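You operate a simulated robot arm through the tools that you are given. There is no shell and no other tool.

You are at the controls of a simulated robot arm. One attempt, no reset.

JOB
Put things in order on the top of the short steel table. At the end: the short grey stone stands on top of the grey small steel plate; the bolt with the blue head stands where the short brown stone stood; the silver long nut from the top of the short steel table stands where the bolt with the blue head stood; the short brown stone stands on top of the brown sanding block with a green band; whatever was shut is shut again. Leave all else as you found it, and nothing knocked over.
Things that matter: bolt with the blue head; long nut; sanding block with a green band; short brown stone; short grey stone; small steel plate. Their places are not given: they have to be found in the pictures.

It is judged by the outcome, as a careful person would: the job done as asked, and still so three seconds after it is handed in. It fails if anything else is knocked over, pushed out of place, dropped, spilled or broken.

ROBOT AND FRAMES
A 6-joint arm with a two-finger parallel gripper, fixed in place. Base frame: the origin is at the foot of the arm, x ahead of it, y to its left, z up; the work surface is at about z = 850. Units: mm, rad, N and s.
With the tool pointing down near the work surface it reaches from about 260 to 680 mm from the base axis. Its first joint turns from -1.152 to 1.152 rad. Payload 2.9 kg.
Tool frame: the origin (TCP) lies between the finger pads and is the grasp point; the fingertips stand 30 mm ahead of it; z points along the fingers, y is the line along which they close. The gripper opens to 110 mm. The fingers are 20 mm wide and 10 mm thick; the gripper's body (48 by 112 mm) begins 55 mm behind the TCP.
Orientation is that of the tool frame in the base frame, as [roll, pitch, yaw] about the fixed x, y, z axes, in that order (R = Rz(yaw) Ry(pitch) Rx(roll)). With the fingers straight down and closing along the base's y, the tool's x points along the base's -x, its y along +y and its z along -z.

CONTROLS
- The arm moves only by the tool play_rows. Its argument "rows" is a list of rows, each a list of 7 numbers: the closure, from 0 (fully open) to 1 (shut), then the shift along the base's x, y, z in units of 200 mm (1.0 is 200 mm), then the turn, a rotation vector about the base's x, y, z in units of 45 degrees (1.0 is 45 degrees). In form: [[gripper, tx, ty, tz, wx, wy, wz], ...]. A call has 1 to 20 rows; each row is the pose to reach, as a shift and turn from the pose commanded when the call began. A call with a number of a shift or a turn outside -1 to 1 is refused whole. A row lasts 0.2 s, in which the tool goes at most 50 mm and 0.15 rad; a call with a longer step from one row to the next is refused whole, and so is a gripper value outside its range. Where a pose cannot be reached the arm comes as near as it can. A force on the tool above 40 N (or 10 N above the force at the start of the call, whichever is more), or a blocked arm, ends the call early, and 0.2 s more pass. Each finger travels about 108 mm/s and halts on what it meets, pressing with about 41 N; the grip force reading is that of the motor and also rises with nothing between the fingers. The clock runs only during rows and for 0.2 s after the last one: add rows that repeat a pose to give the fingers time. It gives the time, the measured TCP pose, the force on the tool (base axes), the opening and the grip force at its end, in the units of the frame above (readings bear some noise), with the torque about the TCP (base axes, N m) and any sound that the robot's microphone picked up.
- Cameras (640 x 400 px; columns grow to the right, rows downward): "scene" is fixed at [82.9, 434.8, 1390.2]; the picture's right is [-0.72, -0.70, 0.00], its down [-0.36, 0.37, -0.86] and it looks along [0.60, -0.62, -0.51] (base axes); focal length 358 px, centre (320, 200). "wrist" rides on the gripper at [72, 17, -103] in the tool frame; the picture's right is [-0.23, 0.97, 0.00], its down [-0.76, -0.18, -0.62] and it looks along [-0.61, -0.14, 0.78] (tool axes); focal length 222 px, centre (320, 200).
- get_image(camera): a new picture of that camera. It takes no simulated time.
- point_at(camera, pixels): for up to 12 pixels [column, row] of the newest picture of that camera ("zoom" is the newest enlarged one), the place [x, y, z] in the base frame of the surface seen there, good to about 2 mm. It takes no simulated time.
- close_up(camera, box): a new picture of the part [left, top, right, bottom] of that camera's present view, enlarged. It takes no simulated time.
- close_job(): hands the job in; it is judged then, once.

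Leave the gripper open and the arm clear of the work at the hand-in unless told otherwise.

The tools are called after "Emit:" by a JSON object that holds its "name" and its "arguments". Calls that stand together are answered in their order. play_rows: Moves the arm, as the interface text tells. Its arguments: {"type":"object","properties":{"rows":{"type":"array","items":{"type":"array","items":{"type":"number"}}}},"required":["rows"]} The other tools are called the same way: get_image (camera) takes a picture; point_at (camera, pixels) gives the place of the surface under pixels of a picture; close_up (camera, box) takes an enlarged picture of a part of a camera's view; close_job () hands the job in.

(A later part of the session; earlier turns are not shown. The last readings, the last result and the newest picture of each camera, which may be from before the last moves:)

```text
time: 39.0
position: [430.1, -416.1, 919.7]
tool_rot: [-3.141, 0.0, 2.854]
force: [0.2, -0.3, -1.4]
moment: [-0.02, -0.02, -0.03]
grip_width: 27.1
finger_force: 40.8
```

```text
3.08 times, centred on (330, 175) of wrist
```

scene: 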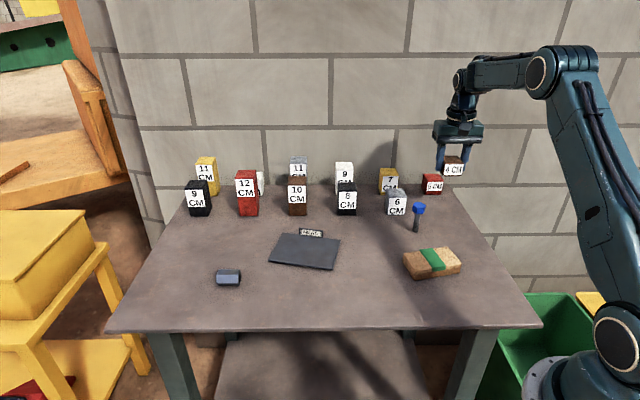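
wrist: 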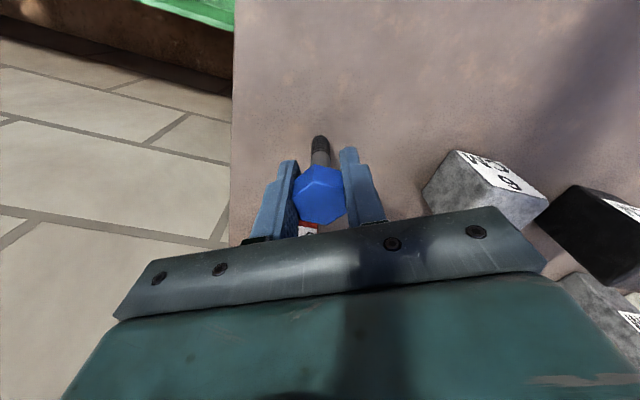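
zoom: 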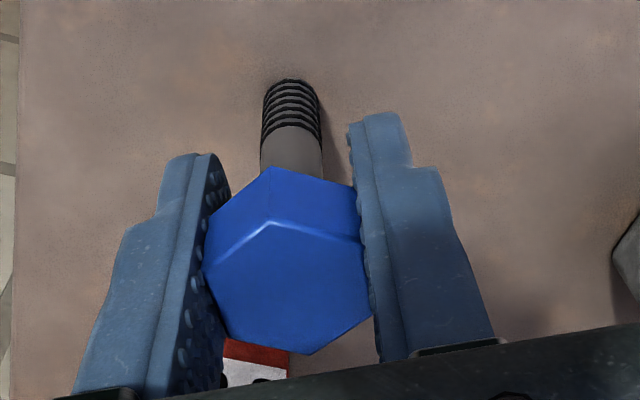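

Unloaded again (−1.5 N). I lower 1.6 mm in small steps.

Emit:
{"name": "play_rows", "arguments": {"rows": [[0.9, 0, 0, -0.003, 0, 0, 0], [0.9, 0, 0, -0.006, 0, 0, 0], [0.9, 0, 0, -0.008, 0, 0, 0], [0.9, 0, 0, -0.008, 0, 0, 0], [0.9, 0, 0, -0.008, 0, 0, 0]]}}

Emit:
{"name": "play_rows", "arguments": {"rows": [[0.9, 0, 0, 0, 0, 0, 0], [0.9, 0, 0, 0, 0, 0, 0]]}}

```text
time: 40.2
position: [429.6, -417.0, 916.4]
tool_rot: [-3.141, -0.001, 2.855]
force: [0.2, -0.6, -0.9]
moment: [-0.01, -0.02, 0.01]
grip_width: 27.5
finger_force: 41.0
```

```text
time: 40.8
position: [429.8, -416.6, 917.4]
tool_rot: [-3.141, -0.001, 2.852]
force: [-0.3, 0.9, -0.6]
moment: [-0.03, 0.0, -0.03]
grip_width: 27.4
finger_force: 41.0
```

Nearly touching (about -0.7 vs. -2 free). A further 0.3 mm.

Emit:
{"name": "play_rows", "arguments": {"rows": [[0.9, 0, 0, -0.0015, 0, 0, 0], [0.9, 0, 0, -0.0015, 0, 0, 0], [0.9, 0, 0, -0.0015, 0, 0, 0]]}}

Emit:
{"name": "play_rows", "arguments": {"rows": [[0.9, 0, 0, 0, 0, 0, 0], [0.9, 0, 0, 0, 0, 0, 0]]}}

```text
time: 41.6
position: [430.2, -416.0, 917.3]
tool_rot: [3.141, 0.001, 2.853]
force: [0.2, -0.4, -0.8]
moment: [-0.01, 0.02, 0.0]
grip_width: 27.3
finger_force: 41.3
```

```text
time: 42.2
position: [430.6, -417.3, 917.5]
tool_rot: [-3.141, 0.001, 2.854]
force: [1.1, 0.2, -1.8]
moment: [0.0, 0.0, 0.0]
grip_width: 27.3
finger_force: 40.9
```

Still free. Another 0.5 mm.

Emit:
{"name": "play_rows", "arguments": {"rows": [[0.9, 0, 0, -0.0025, 0, 0, 0], [0.9, 0, 0, -0.0025, 0, 0, 0], [0.9, 0, 0, -0.0025, 0, 0, 0]]}}

```text
time: 43.0
position: [429.8, -417.7, 916.3]
tool_rot: [3.141, 0.0, 2.853]
force: [-1.2, 2.0, 5.1]
moment: [0.15, 0.07, -0.01]
grip_width: 27.3
finger_force: 41.0
```

Contact at about 7 N net with 2 N sideways. I hold and read once more before opening.

Emit:
{"name": "play_rows", "arguments": {"rows": [[0.9, 0, 0, 0.001, 0, 0, 0], [0.9, 0, 0, 0.001, 0, 0, 0]]}}

```text
time: 43.6
position: [429.7, -416.9, 918.1]
tool_rot: [-3.141, 0.0, 2.854]
force: [1.8, -0.4, 1.3]
moment: [0.02, -0.04, -0.01]
grip_width: 27.5
finger_force: 40.8
```

Now light contact (3 N net) with little side load. I open in small steps.

Emit:
{"name": "play_rows", "arguments": {"rows": [[0.8, 0, 0, 0, 0, 0, 0], [0.76, 0, 0, 0, 0, 0, 0], [0.745, 0, 0, 0, 0, 0, 0], [0.735, 0, 0, 0, 0, 0, 0], [0.72, 0, 0, 0, 0, 0, 0], [0.7, 0, 0, 0, 0, 0, 0], [0.66, 0, 0, 0, 0, 0, 0], [0.6, 0, 0, 0, 0, 0, 0], [0.5, 0, 0, 0, 0, 0, 0], [0.45, 0, 0, 0, 0, 0, 0], [0.45, 0, 0, 0, 0, 0, 0]]}}

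Emit:
{"name": "close_up", "arguments": {"camera": "scene", "box": [410, 160, 474, 220]}}

Emit:
{"name": "get_image", "arguments": {"camera": "wrist"}}

```text
time: 46.0
position: [429.3, -416.8, 917.6]
tool_rot: [-3.141, -0.001, 2.854]
force: [0.2, -0.2, 0.4]
moment: [-0.03, -0.01, 0.01]
grip_width: 60.3
finger_force: 0.0
```

```text
6.67 times, centred on (442, 190) of scene
```

zoom: 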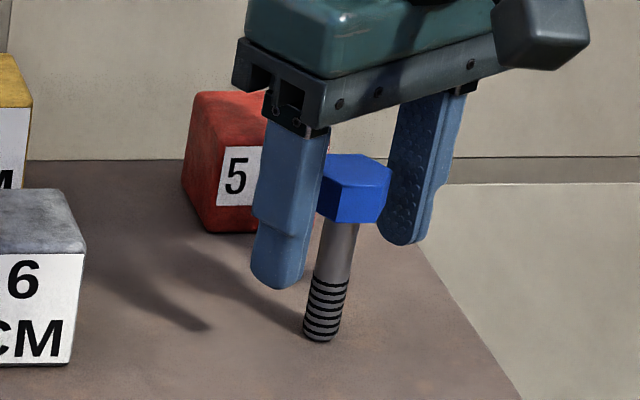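

```text
taken
```

wrist: 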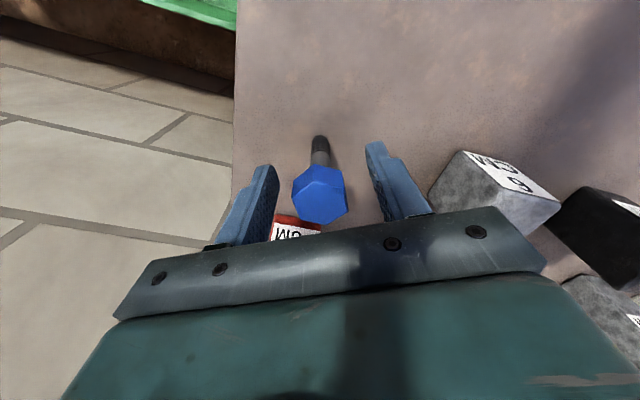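

The bolt stands free. I rise straight up 130 mm and check it.

Emit:
{"name": "play_rows", "arguments": {"rows": [[0.45, 0, 0, 0.03, 0, 0, 0], [0.45, 0, 0, 0.08, 0, 0, 0], [0.45, 0, 0, 0.15, 0, 0, 0], [0.45, 0, 0, 0.25, 0, 0, 0], [0.45, 0, 0, 0.35, 0, 0, 0], [0.45, 0, 0, 0.45, 0, 0, 0], [0.45, 0, 0, 0.55, 0, 0, 0], [0.45, 0, 0, 0.65, 0, 0, 0], [0.45, 0, 0, 0.65, 0, 0, 0]]}}

Emit:
{"name": "close_up", "arguments": {"camera": "wrist", "box": [270, 80, 370, 142]}}

Emit:
{"name": "get_image", "arguments": {"camera": "scene"}}

```text
time: 48.0
position: [431.4, -415.4, 1047.4]
tool_rot: [3.141, 0.0, 2.855]
force: [0.4, -0.6, -0.4]
moment: [0.01, -0.02, 0.03]
grip_width: 60.5
finger_force: 0.0
```

```text
6.40 times, centred on (320, 111) of wrist
```

zoom: 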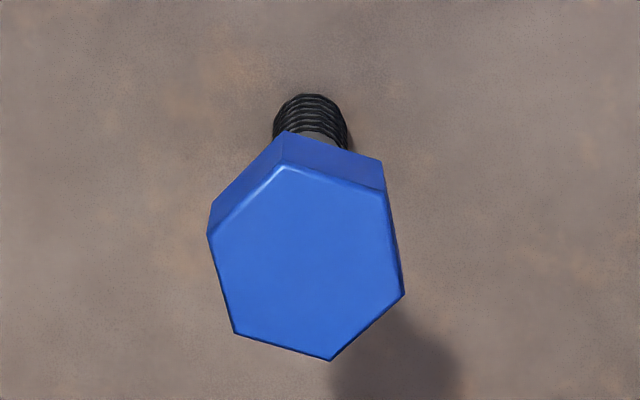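

```text
taken
```

scene: 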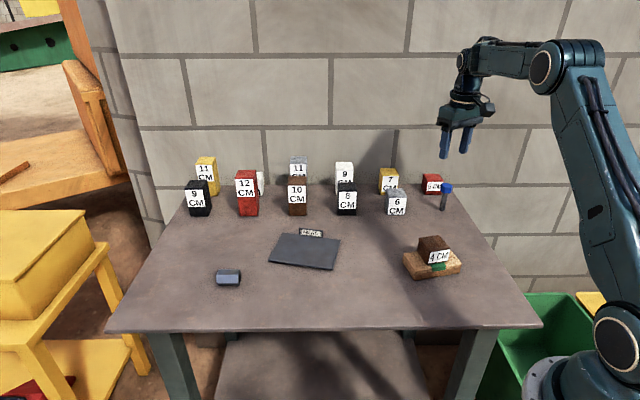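

The bolt stands on the old brown-stone spot. I verify its position from the wrist zoom.

Emit:
{"name": "point_at", "arguments": {"camera": "zoom", "pixels": [[284, 172], [383, 192], [399, 292], [329, 354], [238, 329], [212, 235], [305, 262]]}}

Emit:
{"name": "close_up", "arguments": {"camera": "scene", "box": [420, 170, 468, 220]}}

```text
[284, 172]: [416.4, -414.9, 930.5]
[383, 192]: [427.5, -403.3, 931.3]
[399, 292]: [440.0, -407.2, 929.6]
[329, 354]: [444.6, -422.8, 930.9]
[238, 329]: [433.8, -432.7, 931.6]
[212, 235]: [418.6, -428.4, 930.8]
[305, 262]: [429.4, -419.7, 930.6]
```

```text
8.00 times, centred on (444, 195) of scene
```

zoom: 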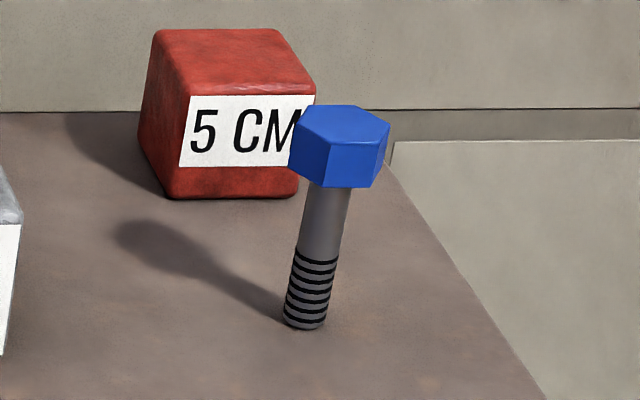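

The bolt stands at ≈ (430,-417), upright, z top 930.5. Next is the grey 6 CM stone: I go above (525,-319) and turn to -46°.

Emit:
{"name": "play_rows", "arguments": {"rows": [[0.3, 0.0675, 0.07, 0, 0, 0, -0.094], [0.3, 0.135, 0.14, 0, 0, 0, -0.188], [0.3, 0.2025, 0.21, 0, 0, 0, -0.282], [0.3, 0.27, 0.28, 0, 0, 0, -0.376], [0.3, 0.3375, 0.35, 0, 0, 0, -0.47], [0.3, 0.405, 0.42, 0, 0, 0, -0.564], [0.3, 0.4725, 0.4875, 0, 0, 0, -0.656], [0.3, 0.4725, 0.4875, 0, 0, 0, -0.656], [0.3, 0.4725, 0.4875, 0, 0, 0, -0.656]]}}

Emit:
{"name": "get_image", "arguments": {"camera": "wrist"}}

Emit:
{"name": "close_up", "arguments": {"camera": "wrist", "box": [260, 50, 400, 170]}}

```text
time: 50.0
position: [525.6, -316.8, 1046.1]
tool_rot: [3.141, 0.001, 2.337]
force: [0.1, -0.2, 0.5]
moment: [0.0, 0.01, -0.02]
grip_width: 76.9
finger_force: 0.1
```

```text
taken
```

wrist: 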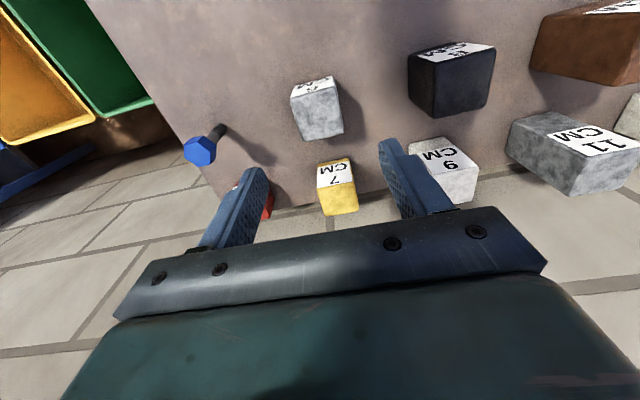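

```text
3.33 times, centred on (330, 110) of wrist
```

zoom: 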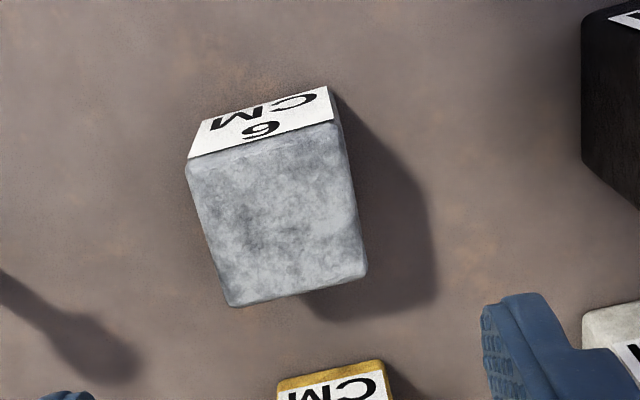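

I see the grey stone's top face corners at zoom ≈ (190,165), (335,125), (365,272), (232,302); I measure them.

Emit:
{"name": "point_at", "arguments": {"camera": "zoom", "pixels": [[193, 167], [332, 129], [361, 270], [236, 299], [276, 215]]}}

Emit:
{"name": "play_rows", "arguments": {"rows": [[0.3, 0, 0, 0, 0, 0, 0]]}}

```text
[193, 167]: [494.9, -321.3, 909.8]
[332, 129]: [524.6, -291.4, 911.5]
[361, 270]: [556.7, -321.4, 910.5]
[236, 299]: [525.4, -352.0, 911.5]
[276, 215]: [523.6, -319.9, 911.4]
```

```text
time: 50.4
position: [525.6, -317.9, 1045.4]
tool_rot: [-3.14, 0.001, 2.339]
force: [-0.4, 0.8, -0.8]
moment: [-0.01, 0.0, -0.02]
grip_width: 76.9
finger_force: 0.1
```

Centre ≈ (525,-320). I correct about -2.5 mm in y and descend to TCP z≈889 with the fingers open at 77 mm.

Emit:
{"name": "play_rows", "arguments": {"rows": [[0.3, -0.0025, -0.0125, -0.1, 0, 0, 0], [0.3, -0.0025, -0.0125, -0.2, 0, 0, 0], [0.3, -0.0025, -0.0125, -0.3, 0, 0, 0], [0.3, -0.0025, -0.0125, -0.4, 0, 0, 0], [0.3, -0.0025, -0.0125, -0.5, 0, 0, 0], [0.3, -0.0025, -0.0125, -0.6, 0, 0, 0], [0.3, -0.0025, -0.0125, -0.7, 0, 0, 0], [0.3, -0.0025, -0.0125, -0.75, 0, 0, 0], [0.3, -0.0025, -0.0125, -0.785, 0, 0, 0], [0.3, -0.0025, -0.0125, -0.785, 0, 0, 0], [0.3, -0.0025, -0.0125, -0.785, 0, 0, 0]]}}

Emit:
{"name": "get_image", "arguments": {"camera": "wrist"}}

Emit:
{"name": "close_up", "arguments": {"camera": "scene", "box": [340, 130, 468, 230]}}

```text
time: 52.8
position: [524.6, -320.9, 889.8]
tool_rot: [3.141, 0.001, 2.337]
force: [0.2, -0.8, -0.3]
moment: [-0.02, -0.02, 0.02]
grip_width: 76.8
finger_force: 0.0
```

```text
taken
```

wrist: 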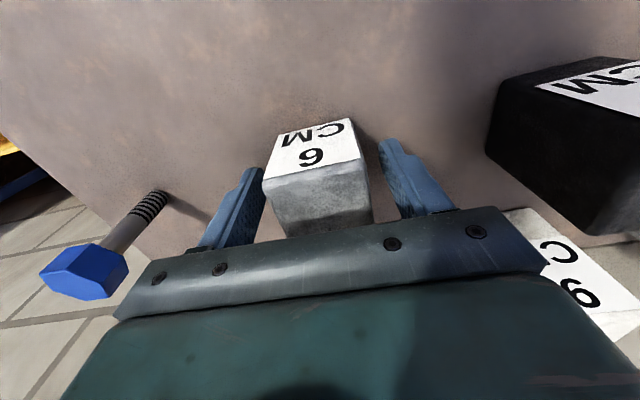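

```text
4.00 times, centred on (404, 180) of scene
```

zoom: 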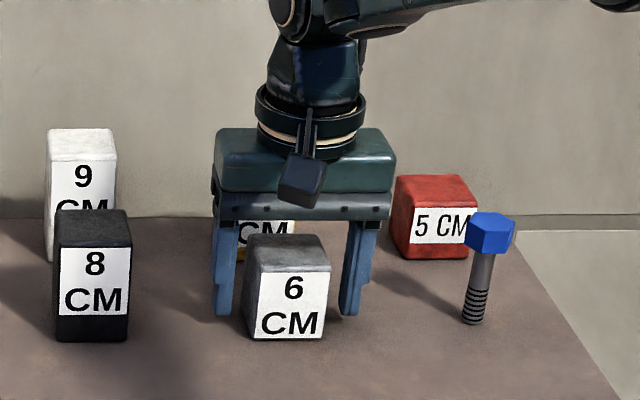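

The grey stone is between the fingers. Closing gently.

Emit:
{"name": "play_rows", "arguments": {"rows": [[0.42, 0, 0, 0, 0, 0, 0], [0.48, 0, 0, 0, 0, 0, 0], [0.51, 0, 0, 0, 0, 0, 0], [0.53, 0, 0, 0, 0, 0, 0], [0.55, 0, 0, 0, 0, 0, 0], [0.6, 0, 0, 0, 0, 0, 0], [0.68, 0, 0, 0, 0, 0, 0], [0.68, 0, 0, 0, 0, 0, 0]]}}

```text
time: 54.6
position: [525.2, -320.5, 889.8]
tool_rot: [-3.141, 0.001, 2.338]
force: [1.1, 1.1, 2.9]
moment: [-0.07, -0.09, 0.08]
grip_width: 49.6
finger_force: 40.7
```

Gripped at 49.6 mm, 41 N. I lift straight up 130 mm.

Emit:
{"name": "play_rows", "arguments": {"rows": [[0.68, 0, 0, 0.02, 0, 0, 0], [0.68, 0, 0, 0.08, 0, 0, 0], [0.68, 0, 0, 0.17, 0, 0, 0], [0.68, 0, 0, 0.27, 0, 0, 0], [0.68, 0, 0, 0.37, 0, 0, 0], [0.68, 0, 0, 0.47, 0, 0, 0], [0.68, 0, 0, 0.57, 0, 0, 0], [0.68, 0, 0, 0.65, 0, 0, 0], [0.68, 0, 0, 0.65, 0, 0, 0]]}}

Emit:
{"name": "get_image", "arguments": {"camera": "scene"}}

```text
time: 56.6
position: [525.4, -319.9, 1019.5]
tool_rot: [-3.141, 0.001, 2.34]
force: [0.3, -0.4, -3.1]
moment: [0.0, 0.02, 0.01]
grip_width: 50.0
finger_force: 41.4
```

```text
taken
```

scene: 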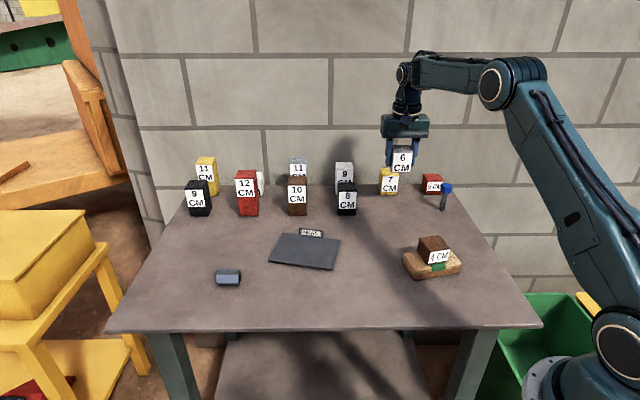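

Lifted cleanly. I carry the stone toward the plate centre (571,-21), turning -12° to line up with the plate; first part.

Emit:
{"name": "play_rows", "arguments": {"rows": [[0.68, 0.01875, 0.1125, 0, 0, 0, -0.033], [0.68, 0.0375, 0.225, 0, 0, 0, -0.067], [0.68, 0.05625, 0.3375, 0, 0, 0, -0.1], [0.68, 0.075, 0.45, 0, 0, 0, -0.133], [0.68, 0.09375, 0.5625, 0, 0, 0, -0.167], [0.68, 0.1125, 0.675, 0, 0, 0, -0.2], [0.68, 0.13125, 0.7875, 0, 0, 0, -0.233], [0.68, 0.15, 0.9, 0, 0, 0, -0.267], [0.68, 0.15, 0.9, 0, 0, 0, -0.267]]}}

```text
time: 58.6
position: [555.0, -139.5, 1018.4]
tool_rot: [3.14, 0.001, 2.128]
force: [-0.9, 0.1, -3.6]
moment: [-0.01, 0.03, -0.01]
grip_width: 49.6
finger_force: 41.3
```

Second part: over the plate centre, then down to z≈915 (stone bottom ≈ 875, 18 mm above the plate).

Emit:
{"name": "play_rows", "arguments": {"rows": [[0.68, 0.016, 0.12, 0, 0, 0, 0], [0.68, 0.032, 0.24, 0, 0, 0, 0], [0.68, 0.048, 0.36, 0, 0, 0, 0], [0.68, 0.064, 0.48, 0, 0, 0, 0], [0.68, 0.08, 0.5925, 0, 0, 0, 0], [0.68, 0.08, 0.5925, 0, 0, 0, 0], [0.68, 0.08, 0.5925, -0.1, 0, 0, 0], [0.68, 0.08, 0.5925, -0.2, 0, 0, 0], [0.68, 0.08, 0.5925, -0.3, 0, 0, 0], [0.68, 0.08, 0.5925, -0.4, 0, 0, 0], [0.68, 0.08, 0.5925, -0.48, 0, 0, 0], [0.68, 0.08, 0.5925, -0.515, 0, 0, 0], [0.68, 0.08, 0.5925, -0.515, 0, 0, 0]]}}

Emit:
{"name": "close_up", "arguments": {"camera": "scene", "box": [240, 180, 368, 280]}}

Emit:
{"name": "get_image", "arguments": {"camera": "wrist"}}

```text
time: 61.4
position: [571.6, -22.6, 917.0]
tool_rot: [-3.14, 0.0, 2.128]
force: [-0.4, 0.1, -3.8]
moment: [0.0, 0.0, 0.01]
grip_width: 49.7
finger_force: 40.8
```

```text
4.00 times, centred on (304, 230) of scene
```

zoom: 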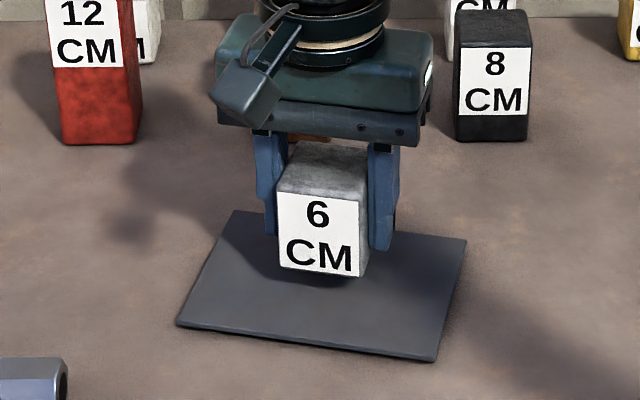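

```text
taken
```

wrist: 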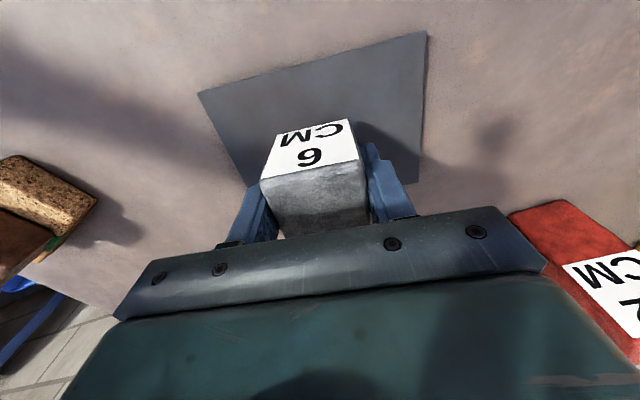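

Aligned over the plate. I nudge +2 mm in y and lower to z≈901.

Emit:
{"name": "play_rows", "arguments": {"rows": [[0.68, 0, 0.01, -0.03, 0, 0, 0], [0.68, 0, 0.01, -0.055, 0, 0, 0], [0.68, 0, 0.01, -0.075, 0, 0, 0], [0.68, 0, 0.01, -0.08, 0, 0, 0], [0.68, 0, 0.01, -0.08, 0, 0, 0]]}}

Emit:
{"name": "play_rows", "arguments": {"rows": [[0.68, 0, 0, -0.005, 0, 0, 0], [0.68, 0, 0, -0.01, 0, 0, 0], [0.68, 0, 0, -0.01, 0, 0, 0]]}}

```text
time: 62.6
position: [571.7, -20.4, 901.0]
tool_rot: [3.141, -0.001, 2.127]
force: [0.2, 0.1, -4.2]
moment: [0.01, 0.01, -0.02]
grip_width: 49.9
finger_force: 40.8
```

```text
time: 63.4
position: [570.2, -20.5, 898.0]
tool_rot: [3.141, 0.003, 2.127]
force: [-0.2, 0.3, -4.1]
moment: [0.03, -0.03, -0.02]
grip_width: 50.2
finger_force: 41.0
```

Still free (-4.1 N is the stone's weight). I lower in 0.6 mm steps.

Emit:
{"name": "play_rows", "arguments": {"rows": [[0.68, 0, 0, -0.003, 0, 0, 0], [0.68, 0, 0, -0.006, 0, 0, 0], [0.68, 0, 0, -0.006, 0, 0, 0]]}}

```text
time: 64.2
position: [571.7, -20.4, 899.6]
tool_rot: [-3.141, -0.001, 2.128]
force: [-3.3, 1.8, 2.9]
moment: [-0.1, 0.15, -0.08]
grip_width: 49.7
finger_force: 41.0
```

Contact (net +7 N). I open the fingers gradually to release.

Emit:
{"name": "play_rows", "arguments": {"rows": [[0.6, 0, 0, 0, 0, 0, 0], [0.54, 0, 0, 0, 0, 0, 0], [0.5, 0, 0, 0, 0, 0, 0], [0.45, 0, 0, 0, 0, 0, 0], [0.38, 0, 0, 0, 0, 0, 0], [0.33, 0, 0, 0, 0, 0, 0], [0.33, 0, 0, 0, 0, 0, 0]]}}

Emit:
{"name": "close_up", "arguments": {"camera": "scene", "box": [240, 180, 368, 280]}}

Emit:
{"name": "get_image", "arguments": {"camera": "wrist"}}

```text
time: 65.8
position: [570.6, -20.7, 897.4]
tool_rot: [3.141, 0.0, 2.127]
force: [-0.1, -0.5, 0.1]
moment: [0.0, 0.02, 0.01]
grip_width: 73.4
finger_force: 0.0
```

```text
4.00 times, centred on (304, 230) of scene
```

zoom: 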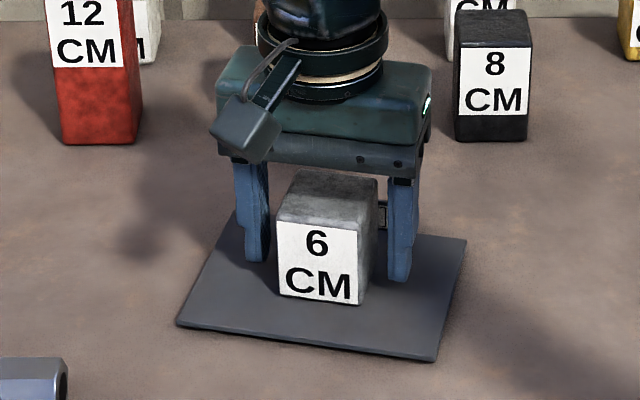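

```text
taken
```

wrist: 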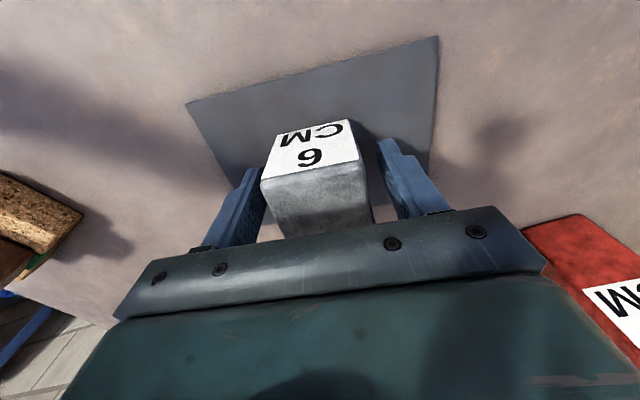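

The grey stone stands on the plate. I rise straight up 140 mm.

Emit:
{"name": "play_rows", "arguments": {"rows": [[0.33, 0, 0, 0.04, 0, 0, 0], [0.33, 0, 0, 0.1, 0, 0, 0], [0.33, 0, 0, 0.2, 0, 0, 0], [0.33, 0, 0, 0.3, 0, 0, 0], [0.33, 0, 0, 0.4, 0, 0, 0], [0.33, 0, 0, 0.5, 0, 0, 0], [0.33, 0, 0, 0.6, 0, 0, 0], [0.33, 0, 0, 0.7, 0, 0, 0], [0.33, 0, 0, 0.7, 0, 0, 0]]}}

Emit:
{"name": "get_image", "arguments": {"camera": "scene"}}

Emit:
{"name": "get_image", "arguments": {"camera": "wrist"}}

```text
time: 67.8
position: [570.4, -21.8, 1039.0]
tool_rot: [-3.141, 0.001, 2.127]
force: [-0.2, -1.5, -0.6]
moment: [0.02, -0.01, -0.01]
grip_width: 73.5
finger_force: 0.2
```

```text
taken
```

scene: 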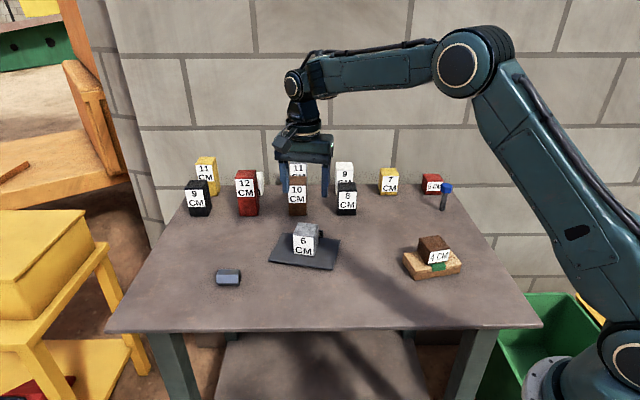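

```text
taken
```

wrist: 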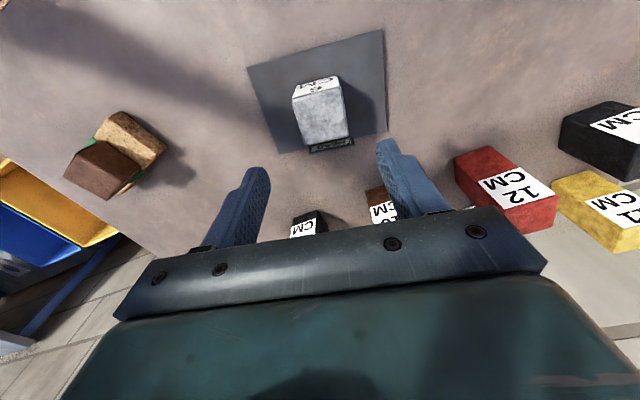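

I check the stone-plate-label gap with a zoom.

Emit:
{"name": "close_up", "arguments": {"camera": "wrist", "box": [230, 20, 400, 170]}}

Emit:
{"name": "close_up", "arguments": {"camera": "scene", "box": [256, 210, 352, 280]}}

```text
2.67 times, centred on (315, 95) of wrist
```

zoom: 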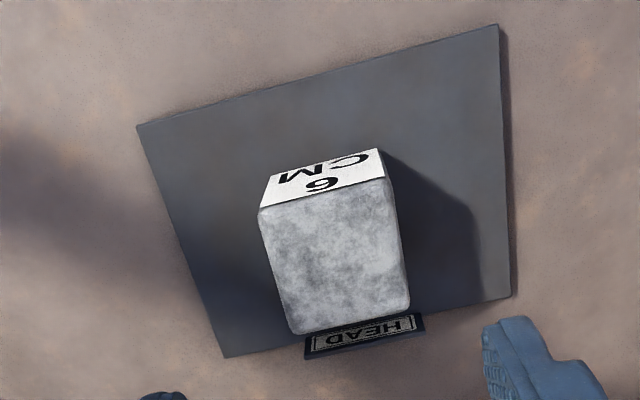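

```text
5.71 times, centred on (304, 245) of scene
```

zoom: 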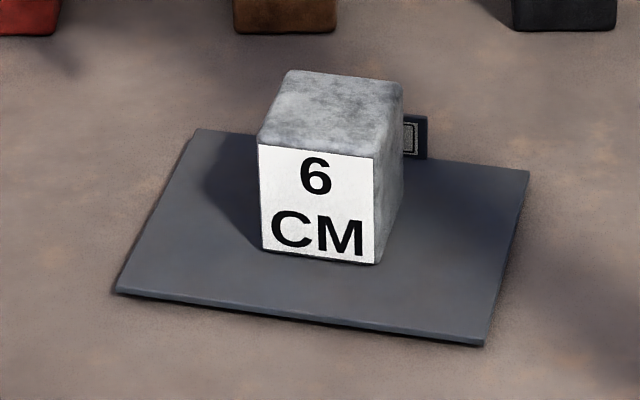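

The stone is well on the plate, clear of the label. Now the nut: I go above (614,163), turning +11.7° so the fingers close along the nut's axis on its end faces.

Emit:
{"name": "play_rows", "arguments": {"rows": [[0.33, 0.0243, 0.1023, 0, 0, 0, 0.029], [0.33, 0.0487, 0.2046, 0, 0, 0, 0.058], [0.33, 0.073, 0.3069, 0, 0, 0, 0.087], [0.33, 0.0973, 0.4092, 0, 0, 0, 0.116], [0.33, 0.1217, 0.5115, 0, 0, 0, 0.145], [0.33, 0.146, 0.6138, 0, 0, 0, 0.174], [0.33, 0.1703, 0.7161, 0, 0, 0, 0.203], [0.33, 0.1947, 0.8184, 0, 0, 0, 0.232], [0.33, 0.219, 0.9205, 0, 0, 0, 0.26], [0.33, 0.219, 0.9205, 0, 0, 0, 0.26], [0.33, 0.219, 0.9205, 0, 0, 0, 0.26]]}}

Emit:
{"name": "get_image", "arguments": {"camera": "wrist"}}

Emit:
{"name": "close_up", "arguments": {"camera": "wrist", "box": [270, 60, 390, 140]}}

```text
time: 70.2
position: [615.7, 162.1, 1036.2]
tool_rot: [-3.141, 0.0, 2.33]
force: [-0.8, -0.8, 0.3]
moment: [-0.03, 0.0, 0.01]
grip_width: 73.4
finger_force: 0.0
```

```text
taken
```

wrist: 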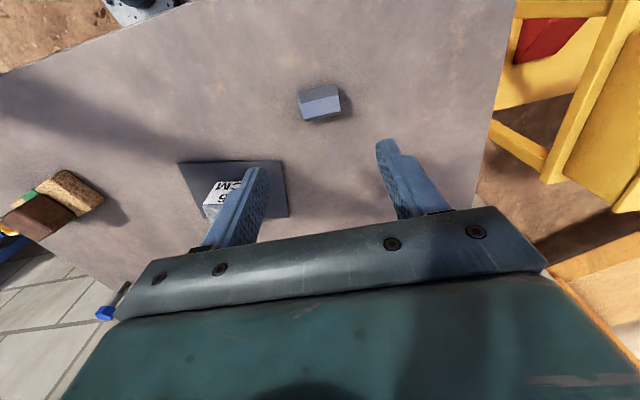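

```text
5.00 times, centred on (330, 100) of wrist
```

zoom: 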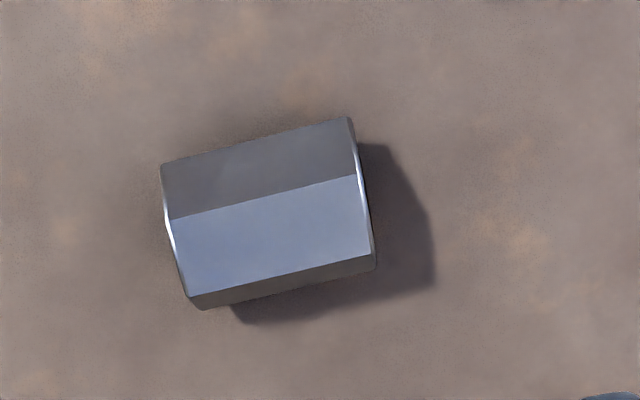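

Measuring the nut's top-face corners from this zoom: ≈ (172,217), (356,176), (370,254), (190,294).

Emit:
{"name": "point_at", "arguments": {"camera": "zoom", "pixels": [[174, 219], [354, 179], [368, 252], [192, 292], [271, 236], [176, 240], [362, 215], [270, 165], [280, 282]]}}

Emit:
{"name": "play_rows", "arguments": {"rows": [[0.33, 0, 0, 0, 0, 0, 0]]}}

Emit:
{"name": "play_rows", "arguments": {"rows": [[0.33, 0, 0, 0, 0, 0, 0]]}}

```text
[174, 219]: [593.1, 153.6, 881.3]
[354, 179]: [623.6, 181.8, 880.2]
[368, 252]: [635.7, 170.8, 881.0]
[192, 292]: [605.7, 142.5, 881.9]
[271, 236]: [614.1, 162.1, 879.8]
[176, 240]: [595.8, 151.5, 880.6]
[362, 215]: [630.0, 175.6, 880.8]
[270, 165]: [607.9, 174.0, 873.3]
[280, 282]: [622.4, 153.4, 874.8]
```

```text
time: 70.6
position: [615.4, 162.2, 1036.4]
tool_rot: [3.141, 0.001, 2.331]
force: [0.9, 0.1, 0.2]
moment: [0.04, -0.03, -0.02]
grip_width: 73.9
finger_force: 0.1
```

```text
time: 71.0
position: [615.1, 161.8, 1037.4]
tool_rot: [3.141, 0.0, 2.333]
force: [0.5, 0.0, -0.5]
moment: [0.03, 0.01, -0.02]
grip_width: 73.5
finger_force: 0.0
```

Nut centre ≈ (614.5,162.2), axis 43.2°. I descend to TCP z≈885 (fingertips ≈ 855).

Emit:
{"name": "play_rows", "arguments": {"rows": [[0.33, -0.004, 0, -0.1, 0, 0, 0], [0.33, -0.004, 0, -0.2, 0, 0, 0], [0.33, -0.004, 0, -0.3, 0, 0, 0], [0.33, -0.004, 0, -0.4, 0, 0, 0], [0.33, -0.004, 0, -0.5, 0, 0, 0], [0.33, -0.004, 0, -0.6, 0, 0, 0], [0.33, -0.004, 0, -0.68, 0, 0, 0], [0.33, -0.004, 0, -0.73, 0, 0, 0], [0.33, -0.004, 0, -0.758, 0, 0, 0], [0.33, -0.004, 0, -0.758, 0, 0, 0], [0.33, -0.004, 0, -0.758, 0, 0, 0]]}}

Emit:
{"name": "get_image", "arguments": {"camera": "wrist"}}

Emit:
{"name": "close_up", "arguments": {"camera": "scene", "box": [176, 220, 272, 300]}}

```text
time: 73.4
position: [613.2, 162.8, 885.4]
tool_rot: [3.14, 0.001, 2.332]
force: [0.6, -0.1, 0.0]
moment: [-0.01, 0.02, 0.02]
grip_width: 73.7
finger_force: 0.0
```

```text
taken
```

wrist: 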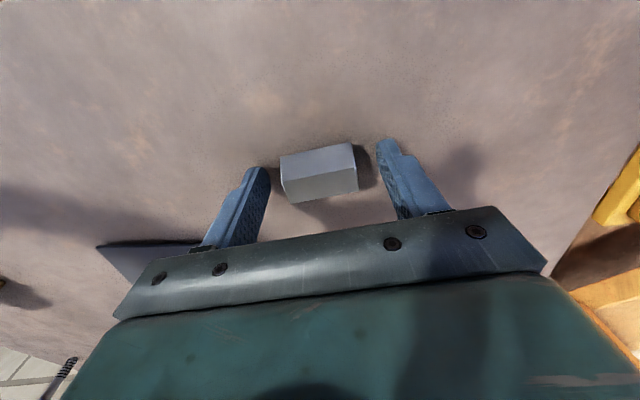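

```text
5.00 times, centred on (224, 260) of scene
```

zoom: 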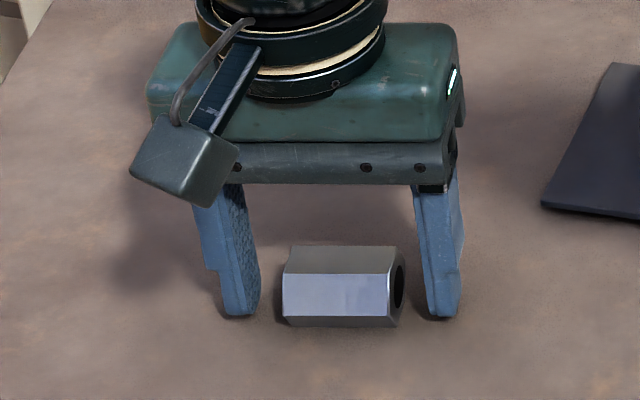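

The nut is between the fingers. Closing in small steps.

Emit:
{"name": "play_rows", "arguments": {"rows": [[0.45, 0, 0, 0, 0, 0, 0], [0.53, 0, 0, 0, 0, 0, 0], [0.56, 0, 0, 0, 0, 0, 0], [0.58, 0, 0, 0, 0, 0, 0], [0.6, 0, 0, 0, 0, 0, 0], [0.62, 0, 0, 0, 0, 0, 0], [0.65, 0, 0, 0, 0, 0, 0], [0.72, 0, 0, 0, 0, 0, 0], [0.75, 0, 0, 0, 0, 0, 0], [0.75, 0, 0, 0, 0, 0, 0]]}}

Emit:
{"name": "get_image", "arguments": {"camera": "wrist"}}

Emit:
{"name": "close_up", "arguments": {"camera": "scene", "box": [176, 220, 272, 300]}}

```text
time: 75.6
position: [612.4, 163.1, 886.3]
tool_rot: [-3.14, 0.002, 2.332]
force: [-0.2, 0.0, 0.7]
moment: [-0.02, 0.01, 0.04]
grip_width: 44.3
finger_force: 41.4
```

```text
taken
```

wrist: 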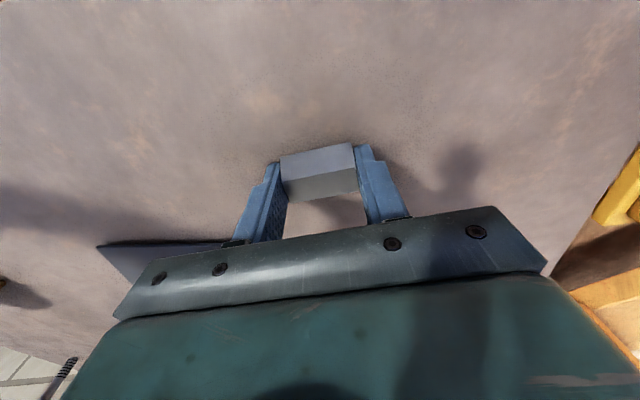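

```text
5.00 times, centred on (224, 260) of scene
```

zoom: 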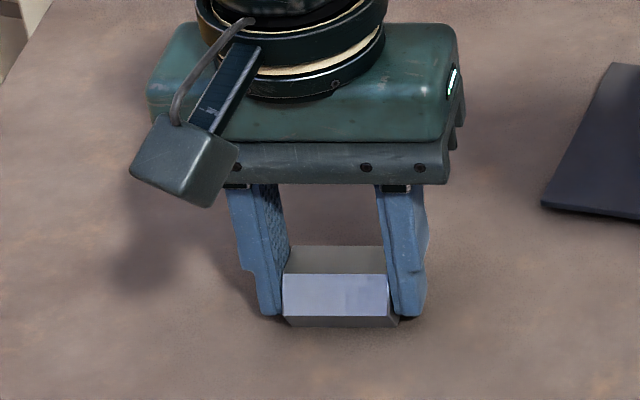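

Gripped at 44.3 mm on the end faces. I lift straight up 150 mm.

Emit:
{"name": "play_rows", "arguments": {"rows": [[0.75, 0, 0, 0.02, 0, 0, 0], [0.75, 0, 0, 0.07, 0, 0, 0], [0.75, 0, 0, 0.15, 0, 0, 0], [0.75, 0, 0, 0.25, 0, 0, 0], [0.75, 0, 0, 0.35, 0, 0, 0], [0.75, 0, 0, 0.45, 0, 0, 0], [0.75, 0, 0, 0.55, 0, 0, 0], [0.75, 0, 0, 0.65, 0, 0, 0], [0.75, 0, 0, 0.75, 0, 0, 0], [0.75, 0, 0, 0.75, 0, 0, 0]]}}

Emit:
{"name": "get_image", "arguments": {"camera": "scene"}}

Emit:
{"name": "get_image", "arguments": {"camera": "wrist"}}

```text
time: 77.8
position: [613.7, 163.6, 1034.7]
tool_rot: [3.14, 0.0, 2.332]
force: [0.3, -0.2, -1.2]
moment: [0.0, 0.0, 0.0]
grip_width: 44.2
finger_force: 40.6
```

```text
taken
```

scene: 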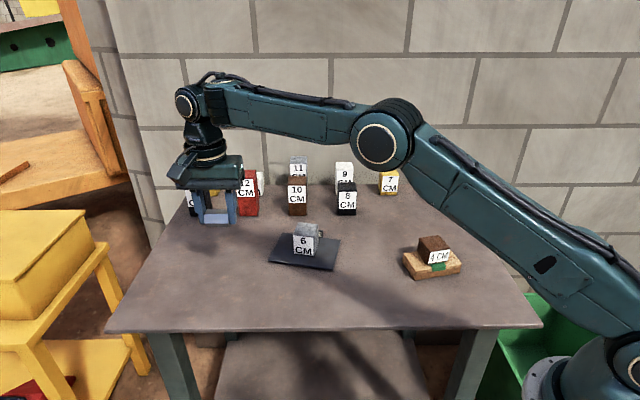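

```text
taken
```

wrist: 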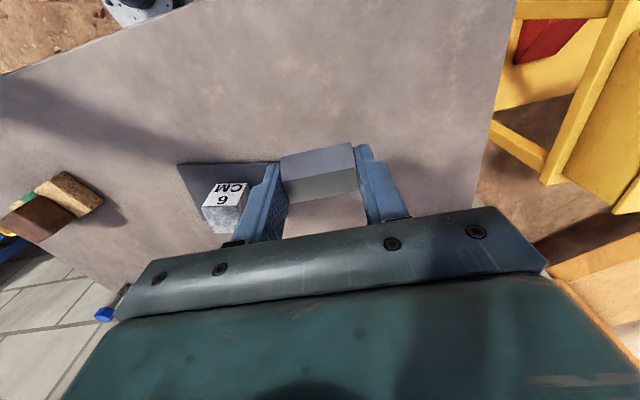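

The nut is held level. I carry it toward the bolt's old spot (430.7,-276) in three parts at this height.

Emit:
{"name": "play_rows", "arguments": {"rows": [[0.75, -0.051, -0.1225, 0, 0, 0, 0], [0.75, -0.102, -0.245, 0, 0, 0, 0], [0.75, -0.153, -0.3675, 0, 0, 0, 0], [0.75, -0.204, -0.49, 0, 0, 0, 0], [0.75, -0.255, -0.6125, 0, 0, 0, 0], [0.75, -0.306, -0.735, 0, 0, 0, 0], [0.75, -0.306, -0.735, 0, 0, 0, 0]]}}

Emit:
{"name": "play_rows", "arguments": {"rows": [[0.75, -0.051, -0.1225, 0, 0, 0, 0], [0.75, -0.102, -0.245, 0, 0, 0, 0], [0.75, -0.153, -0.3675, 0, 0, 0, 0], [0.75, -0.204, -0.49, 0, 0, 0, 0], [0.75, -0.255, -0.6125, 0, 0, 0, 0], [0.75, -0.306, -0.735, 0, 0, 0, 0], [0.75, -0.306, -0.735, 0, 0, 0, 0]]}}

```text
time: 79.4
position: [550.4, 17.7, 1034.2]
tool_rot: [3.14, 0.001, 2.333]
force: [0.5, 0.7, -2.2]
moment: [0.01, -0.01, 0.01]
grip_width: 44.2
finger_force: 40.8
```

```text
time: 81.0
position: [491.6, -133.7, 1035.9]
tool_rot: [3.139, 0.0, 2.335]
force: [0.2, 0.0, -1.6]
moment: [-0.02, -0.01, 0.0]
grip_width: 44.4
finger_force: 41.0
```

Third part: over (430.7,-276).

Emit:
{"name": "play_rows", "arguments": {"rows": [[0.75, -0.05, -0.12, 0, 0, 0, 0], [0.75, -0.1, -0.24, 0, 0, 0, 0], [0.75, -0.15, -0.36, 0, 0, 0, 0], [0.75, -0.2, -0.48, 0, 0, 0, 0], [0.75, -0.25, -0.6, 0, 0, 0, 0], [0.75, -0.302, -0.72, 0, 0, 0, 0], [0.75, -0.302, -0.72, 0, 0, 0, 0], [0.75, -0.302, -0.72, 0, 0, 0, 0]]}}

Emit:
{"name": "play_rows", "arguments": {"rows": [[0.75, 0, 0, 0, 0, 0, 0]]}}

Emit:
{"name": "get_image", "arguments": {"camera": "scene"}}

```text
time: 82.8
position: [432.2, -275.8, 1035.1]
tool_rot: [3.14, 0.001, 2.334]
force: [0.1, -0.2, -1.6]
moment: [0.03, 0.01, 0.01]
grip_width: 44.4
finger_force: 40.9
```

```text
time: 83.2
position: [431.3, -274.6, 1034.9]
tool_rot: [3.14, 0.0, 2.332]
force: [0.0, 0.5, -2.2]
moment: [0.02, -0.02, 0.0]
grip_width: 44.2
finger_force: 40.4
```

```text
taken
```

scene: 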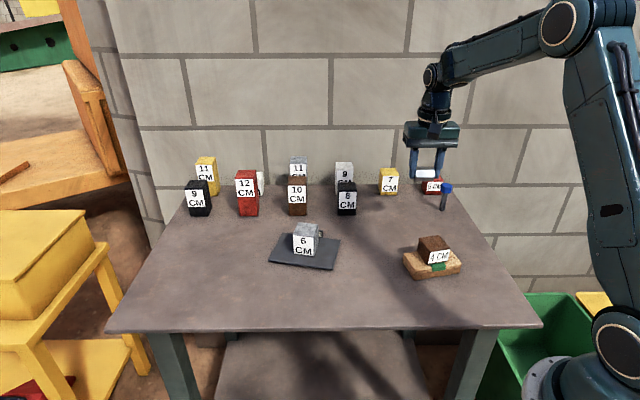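

Centred at (431.7,-275.2). I descend to z≈889, about 3 mm above the set-down height.

Emit:
{"name": "play_rows", "arguments": {"rows": [[0.75, -0.004, -0.003, -0.1, 0, 0, 0], [0.75, -0.004, -0.003, -0.2, 0, 0, 0], [0.75, -0.004, -0.003, -0.3, 0, 0, 0], [0.75, -0.004, -0.003, -0.4, 0, 0, 0], [0.75, -0.004, -0.003, -0.5, 0, 0, 0], [0.75, -0.004, -0.003, -0.6, 0, 0, 0], [0.75, -0.004, -0.003, -0.67, 0, 0, 0], [0.75, -0.004, -0.003, -0.71, 0, 0, 0], [0.75, -0.004, -0.003, -0.728, 0, 0, 0], [0.75, -0.004, -0.003, -0.728, 0, 0, 0]]}}

Emit:
{"name": "play_rows", "arguments": {"rows": [[0.75, 0, 0, 0, 0, 0, 0]]}}

Emit:
{"name": "close_up", "arguments": {"camera": "scene", "box": [370, 150, 498, 250]}}

```text
time: 85.4
position: [431.1, -274.5, 890.3]
tool_rot: [3.142, 0.001, 2.332]
force: [0.2, 0.2, -2.0]
moment: [0.01, 0.01, 0.0]
grip_width: 44.7
finger_force: 41.5
```

```text
time: 85.8
position: [429.3, -274.3, 889.9]
tool_rot: [3.14, 0.001, 2.331]
force: [-0.8, -0.3, -2.6]
moment: [0.02, 0.03, -0.02]
grip_width: 44.3
finger_force: 40.5
```

```text
4.00 times, centred on (434, 200) of scene
```

zoom: 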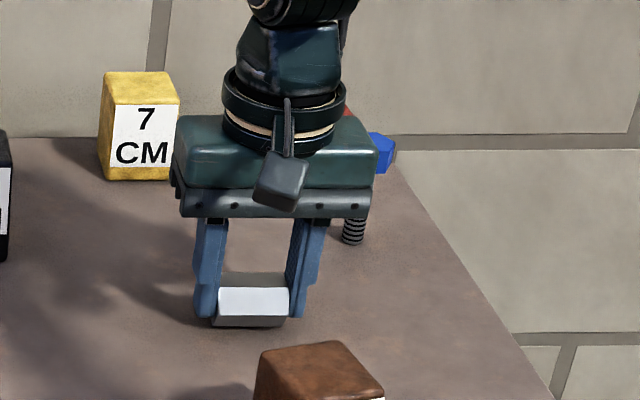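

Reads ≈ (430.3,-274.4,890). I shift -1.2 mm in y and lower 2.5 mm.

Emit:
{"name": "play_rows", "arguments": {"rows": [[0.75, 0, -0.006, -0.005, 0, 0, 0], [0.75, 0, -0.006, -0.01, 0, 0, 0], [0.75, 0, -0.006, -0.0125, 0, 0, 0], [0.75, 0, -0.006, -0.0125, 0, 0, 0]]}}

Emit:
{"name": "play_rows", "arguments": {"rows": [[0.75, 0, 0, -0.003, 0, 0, 0], [0.75, 0, 0, -0.003, 0, 0, 0]]}}

```text
time: 86.8
position: [429.7, -276.6, 887.8]
tool_rot: [-3.141, -0.002, 2.331]
force: [-0.5, 0.0, -1.7]
moment: [0.01, 0.02, -0.01]
grip_width: 44.3
finger_force: 41.4
```

```text
time: 87.4
position: [429.0, -277.1, 887.5]
tool_rot: [-3.14, 0.003, 2.331]
force: [0.7, 0.0, -2.2]
moment: [-0.02, 0.03, 0.01]
grip_width: 44.3
finger_force: 40.8
```

Still free. I go down in 0.6 mm steps.

Emit:
{"name": "play_rows", "arguments": {"rows": [[0.75, 0, 0, -0.003, 0, 0, 0], [0.75, 0, 0, -0.003, 0, 0, 0]]}}

Emit:
{"name": "play_rows", "arguments": {"rows": [[0.75, 0, 0, -0.003, 0, 0, 0], [0.75, 0, 0, -0.003, 0, 0, 0]]}}

```text
time: 88.0
position: [430.3, -276.3, 888.6]
tool_rot: [3.141, 0.0, 2.332]
force: [0.0, 0.5, -2.6]
moment: [-0.01, -0.02, 0.0]
grip_width: 44.3
finger_force: 41.2
```

```text
time: 88.6
position: [428.8, -276.7, 885.9]
tool_rot: [3.141, 0.001, 2.332]
force: [0.2, 0.1, -2.2]
moment: [-0.01, -0.03, -0.01]
grip_width: 44.2
finger_force: 40.9
```

Emit:
{"name": "play_rows", "arguments": {"rows": [[0.75, 0, 0, -0.003, 0, 0, 0], [0.75, 0, 0, -0.003, 0, 0, 0]]}}

```text
time: 89.2
position: [429.0, -277.4, 885.8]
tool_rot: [-3.141, -0.001, 2.332]
force: [0.0, -0.6, -2.9]
moment: [0.0, 0.0, 0.03]
grip_width: 44.3
finger_force: 40.4
```

Force is still -2.9 (free) at z≈885.8. Another 0.5 mm.

Emit:
{"name": "play_rows", "arguments": {"rows": [[0.75, 0, 0, -0.0025, 0, 0, 0], [0.75, 0, 0, -0.0025, 0, 0, 0]]}}

Emit:
{"name": "close_up", "arguments": {"camera": "scene", "box": [400, 200, 448, 240]}}

```text
time: 89.8
position: [429.3, -276.5, 886.9]
tool_rot: [3.141, -0.001, 2.332]
force: [0.1, -0.2, -2.3]
moment: [-0.02, -0.04, -0.01]
grip_width: 44.4
finger_force: 40.6
```

```text
10.00 times, centred on (424, 220) of scene
```

zoom: 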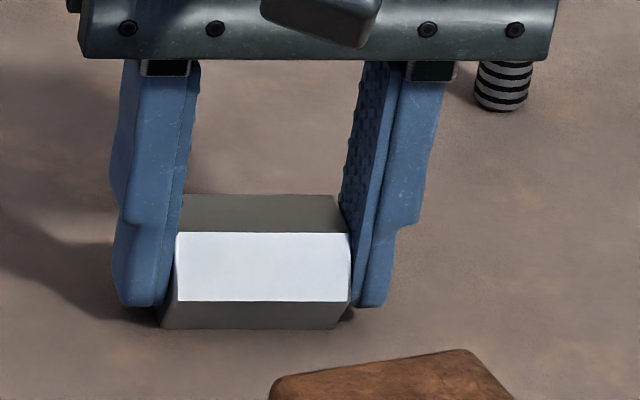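

It looks nearly down; I measure the nut's top face height (879.5 when resting).

Emit:
{"name": "point_at", "arguments": {"camera": "zoom", "pixels": [[260, 212], [220, 212], [310, 212], [200, 200], [330, 200], [330, 228], [192, 228], [260, 340]]}}

Emit:
{"name": "play_rows", "arguments": {"rows": [[0.75, 0, 0, -0.0025, 0, 0, 0], [0.75, 0, 0, -0.0025, 0, 0, 0]]}}

```text
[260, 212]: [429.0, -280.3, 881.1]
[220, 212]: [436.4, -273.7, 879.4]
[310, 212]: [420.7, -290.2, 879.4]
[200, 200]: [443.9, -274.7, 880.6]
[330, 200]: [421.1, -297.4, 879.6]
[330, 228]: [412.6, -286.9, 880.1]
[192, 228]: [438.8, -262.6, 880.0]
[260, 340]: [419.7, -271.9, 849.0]
```

```text
time: 90.4
position: [429.8, -277.2, 884.8]
tool_rot: [3.141, 0.002, 2.332]
force: [-5.9, 1.4, 13.8]
moment: [0.11, 0.14, 0.0]
grip_width: 44.4
finger_force: 41.1
```

Contact (13.8 N). The nut's centre is within about 2 mm of the bolt's old spot. I back off 0.4 mm to lighten the load.

Emit:
{"name": "play_rows", "arguments": {"rows": [[0.75, 0, 0, 0.002, 0, 0, 0], [0.75, 0, 0, 0.002, 0, 0, 0]]}}

```text
time: 91.0
position: [430.4, -277.8, 885.2]
tool_rot: [-3.141, 0.002, 2.332]
force: [-6.7, 5.1, 21.9]
moment: [0.14, 0.26, 0.01]
grip_width: 44.3
finger_force: 41.0
```

The force rose instead to 21.9 N, so the arm is still settling. I raise 0.8 mm more.

Emit:
{"name": "play_rows", "arguments": {"rows": [[0.75, 0, 0, 0.004, 0, 0, 0], [0.75, 0, 0, 0.004, 0, 0, 0], [0.75, 0, 0, 0.004, 0, 0, 0]]}}

```text
time: 91.8
position: [429.0, -277.1, 885.7]
tool_rot: [3.141, 0.002, 2.332]
force: [-2.8, -1.0, 15.6]
moment: [0.02, 0.07, -0.04]
grip_width: 44.2
finger_force: 40.8
```

Still 15.6 N; raise another 0.6 mm.

Emit:
{"name": "play_rows", "arguments": {"rows": [[0.75, 0, 0, 0.003, 0, 0, 0], [0.75, 0, 0, 0.003, 0, 0, 0], [0.75, 0, 0, 0.003, 0, 0, 0]]}}

```text
time: 92.6
position: [430.7, -276.6, 885.4]
tool_rot: [3.141, 0.001, 2.333]
force: [-0.7, -2.9, 4.7]
moment: [-0.09, -0.03, 0.0]
grip_width: 44.1
finger_force: 41.3
```

Now 4.7 N — light contact. I open the fingers gradually.

Emit:
{"name": "play_rows", "arguments": {"rows": [[0.66, 0, 0, 0, 0, 0, 0], [0.61, 0, 0, 0, 0, 0, 0], [0.59, 0, 0, 0, 0, 0, 0], [0.57, 0, 0, 0, 0, 0, 0], [0.54, 0, 0, 0, 0, 0, 0], [0.48, 0, 0, 0, 0, 0, 0], [0.4, 0, 0, 0, 0, 0, 0], [0.36, 0, 0, 0, 0, 0, 0], [0.36, 0, 0, 0, 0, 0, 0]]}}

Emit:
{"name": "close_up", "arguments": {"camera": "scene", "box": [400, 195, 448, 235]}}

Emit:
{"name": "get_image", "arguments": {"camera": "wrist"}}

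```text
time: 94.6
position: [430.5, -276.5, 886.5]
tool_rot: [-3.141, -0.001, 2.333]
force: [1.2, 0.2, -0.6]
moment: [0.0, 0.02, -0.01]
grip_width: 70.5
finger_force: 0.1
```

```text
10.00 times, centred on (424, 215) of scene
```

zoom: 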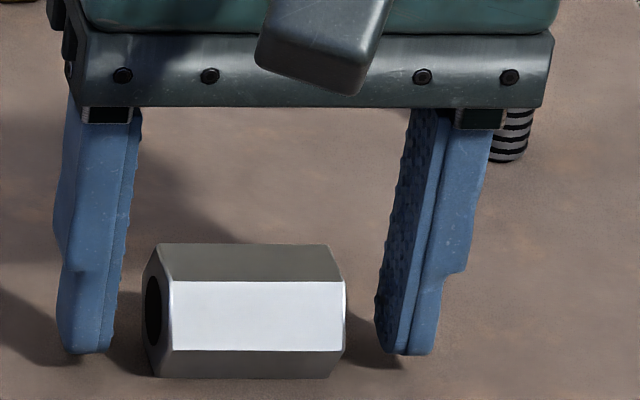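

```text
taken
```

wrist: 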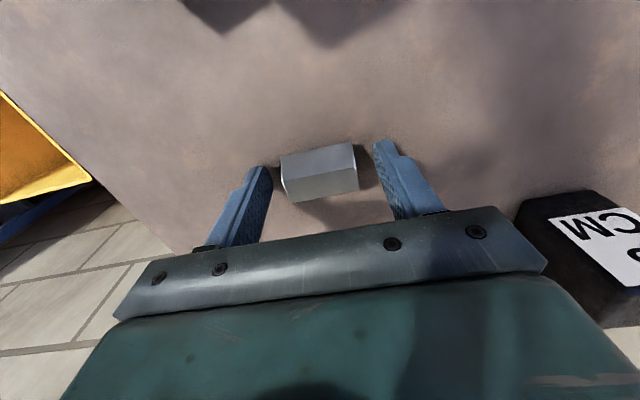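

The nut lies flat where the bolt stood. I rise straight up 160 mm.

Emit:
{"name": "play_rows", "arguments": {"rows": [[0.36, 0, 0, 0.04, 0, 0, 0], [0.36, 0, 0, 0.1, 0, 0, 0], [0.36, 0, 0, 0.2, 0, 0, 0], [0.36, 0, 0, 0.3, 0, 0, 0], [0.36, 0, 0, 0.4, 0, 0, 0], [0.36, 0, 0, 0.5, 0, 0, 0], [0.36, 0, 0, 0.6, 0, 0, 0], [0.36, 0, 0, 0.7, 0, 0, 0], [0.36, 0, 0, 0.8, 0, 0, 0], [0.36, 0, 0, 0.8, 0, 0, 0]]}}

Emit:
{"name": "get_image", "arguments": {"camera": "scene"}}

Emit:
{"name": "close_up", "arguments": {"camera": "wrist", "box": [270, 60, 390, 140]}}

```text
time: 96.8
position: [429.2, -276.0, 1046.4]
tool_rot: [3.14, 0.0, 2.332]
force: [-0.6, 0.0, 0.3]
moment: [-0.01, 0.0, -0.02]
grip_width: 70.6
finger_force: 0.0
```

```text
taken
```

scene: 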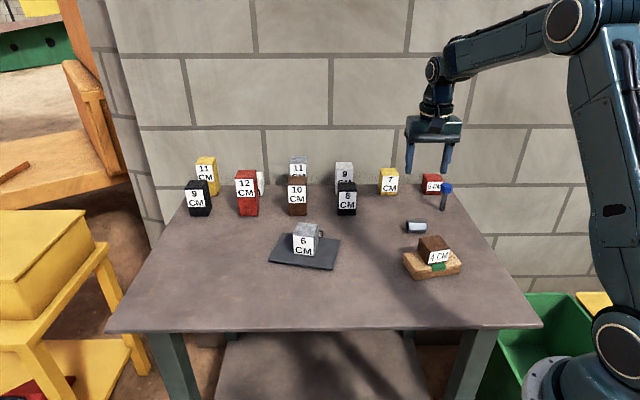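

```text
5.00 times, centred on (330, 100) of wrist
```

zoom: 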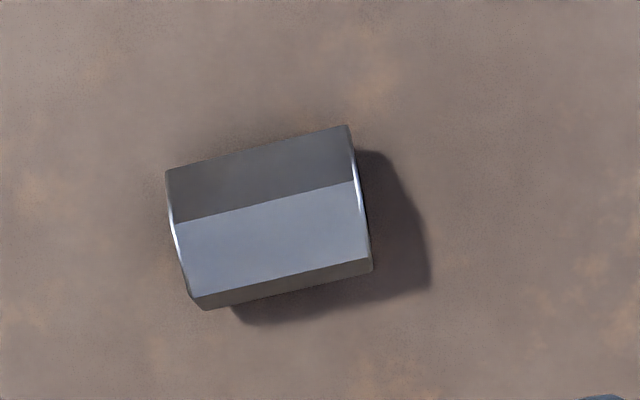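

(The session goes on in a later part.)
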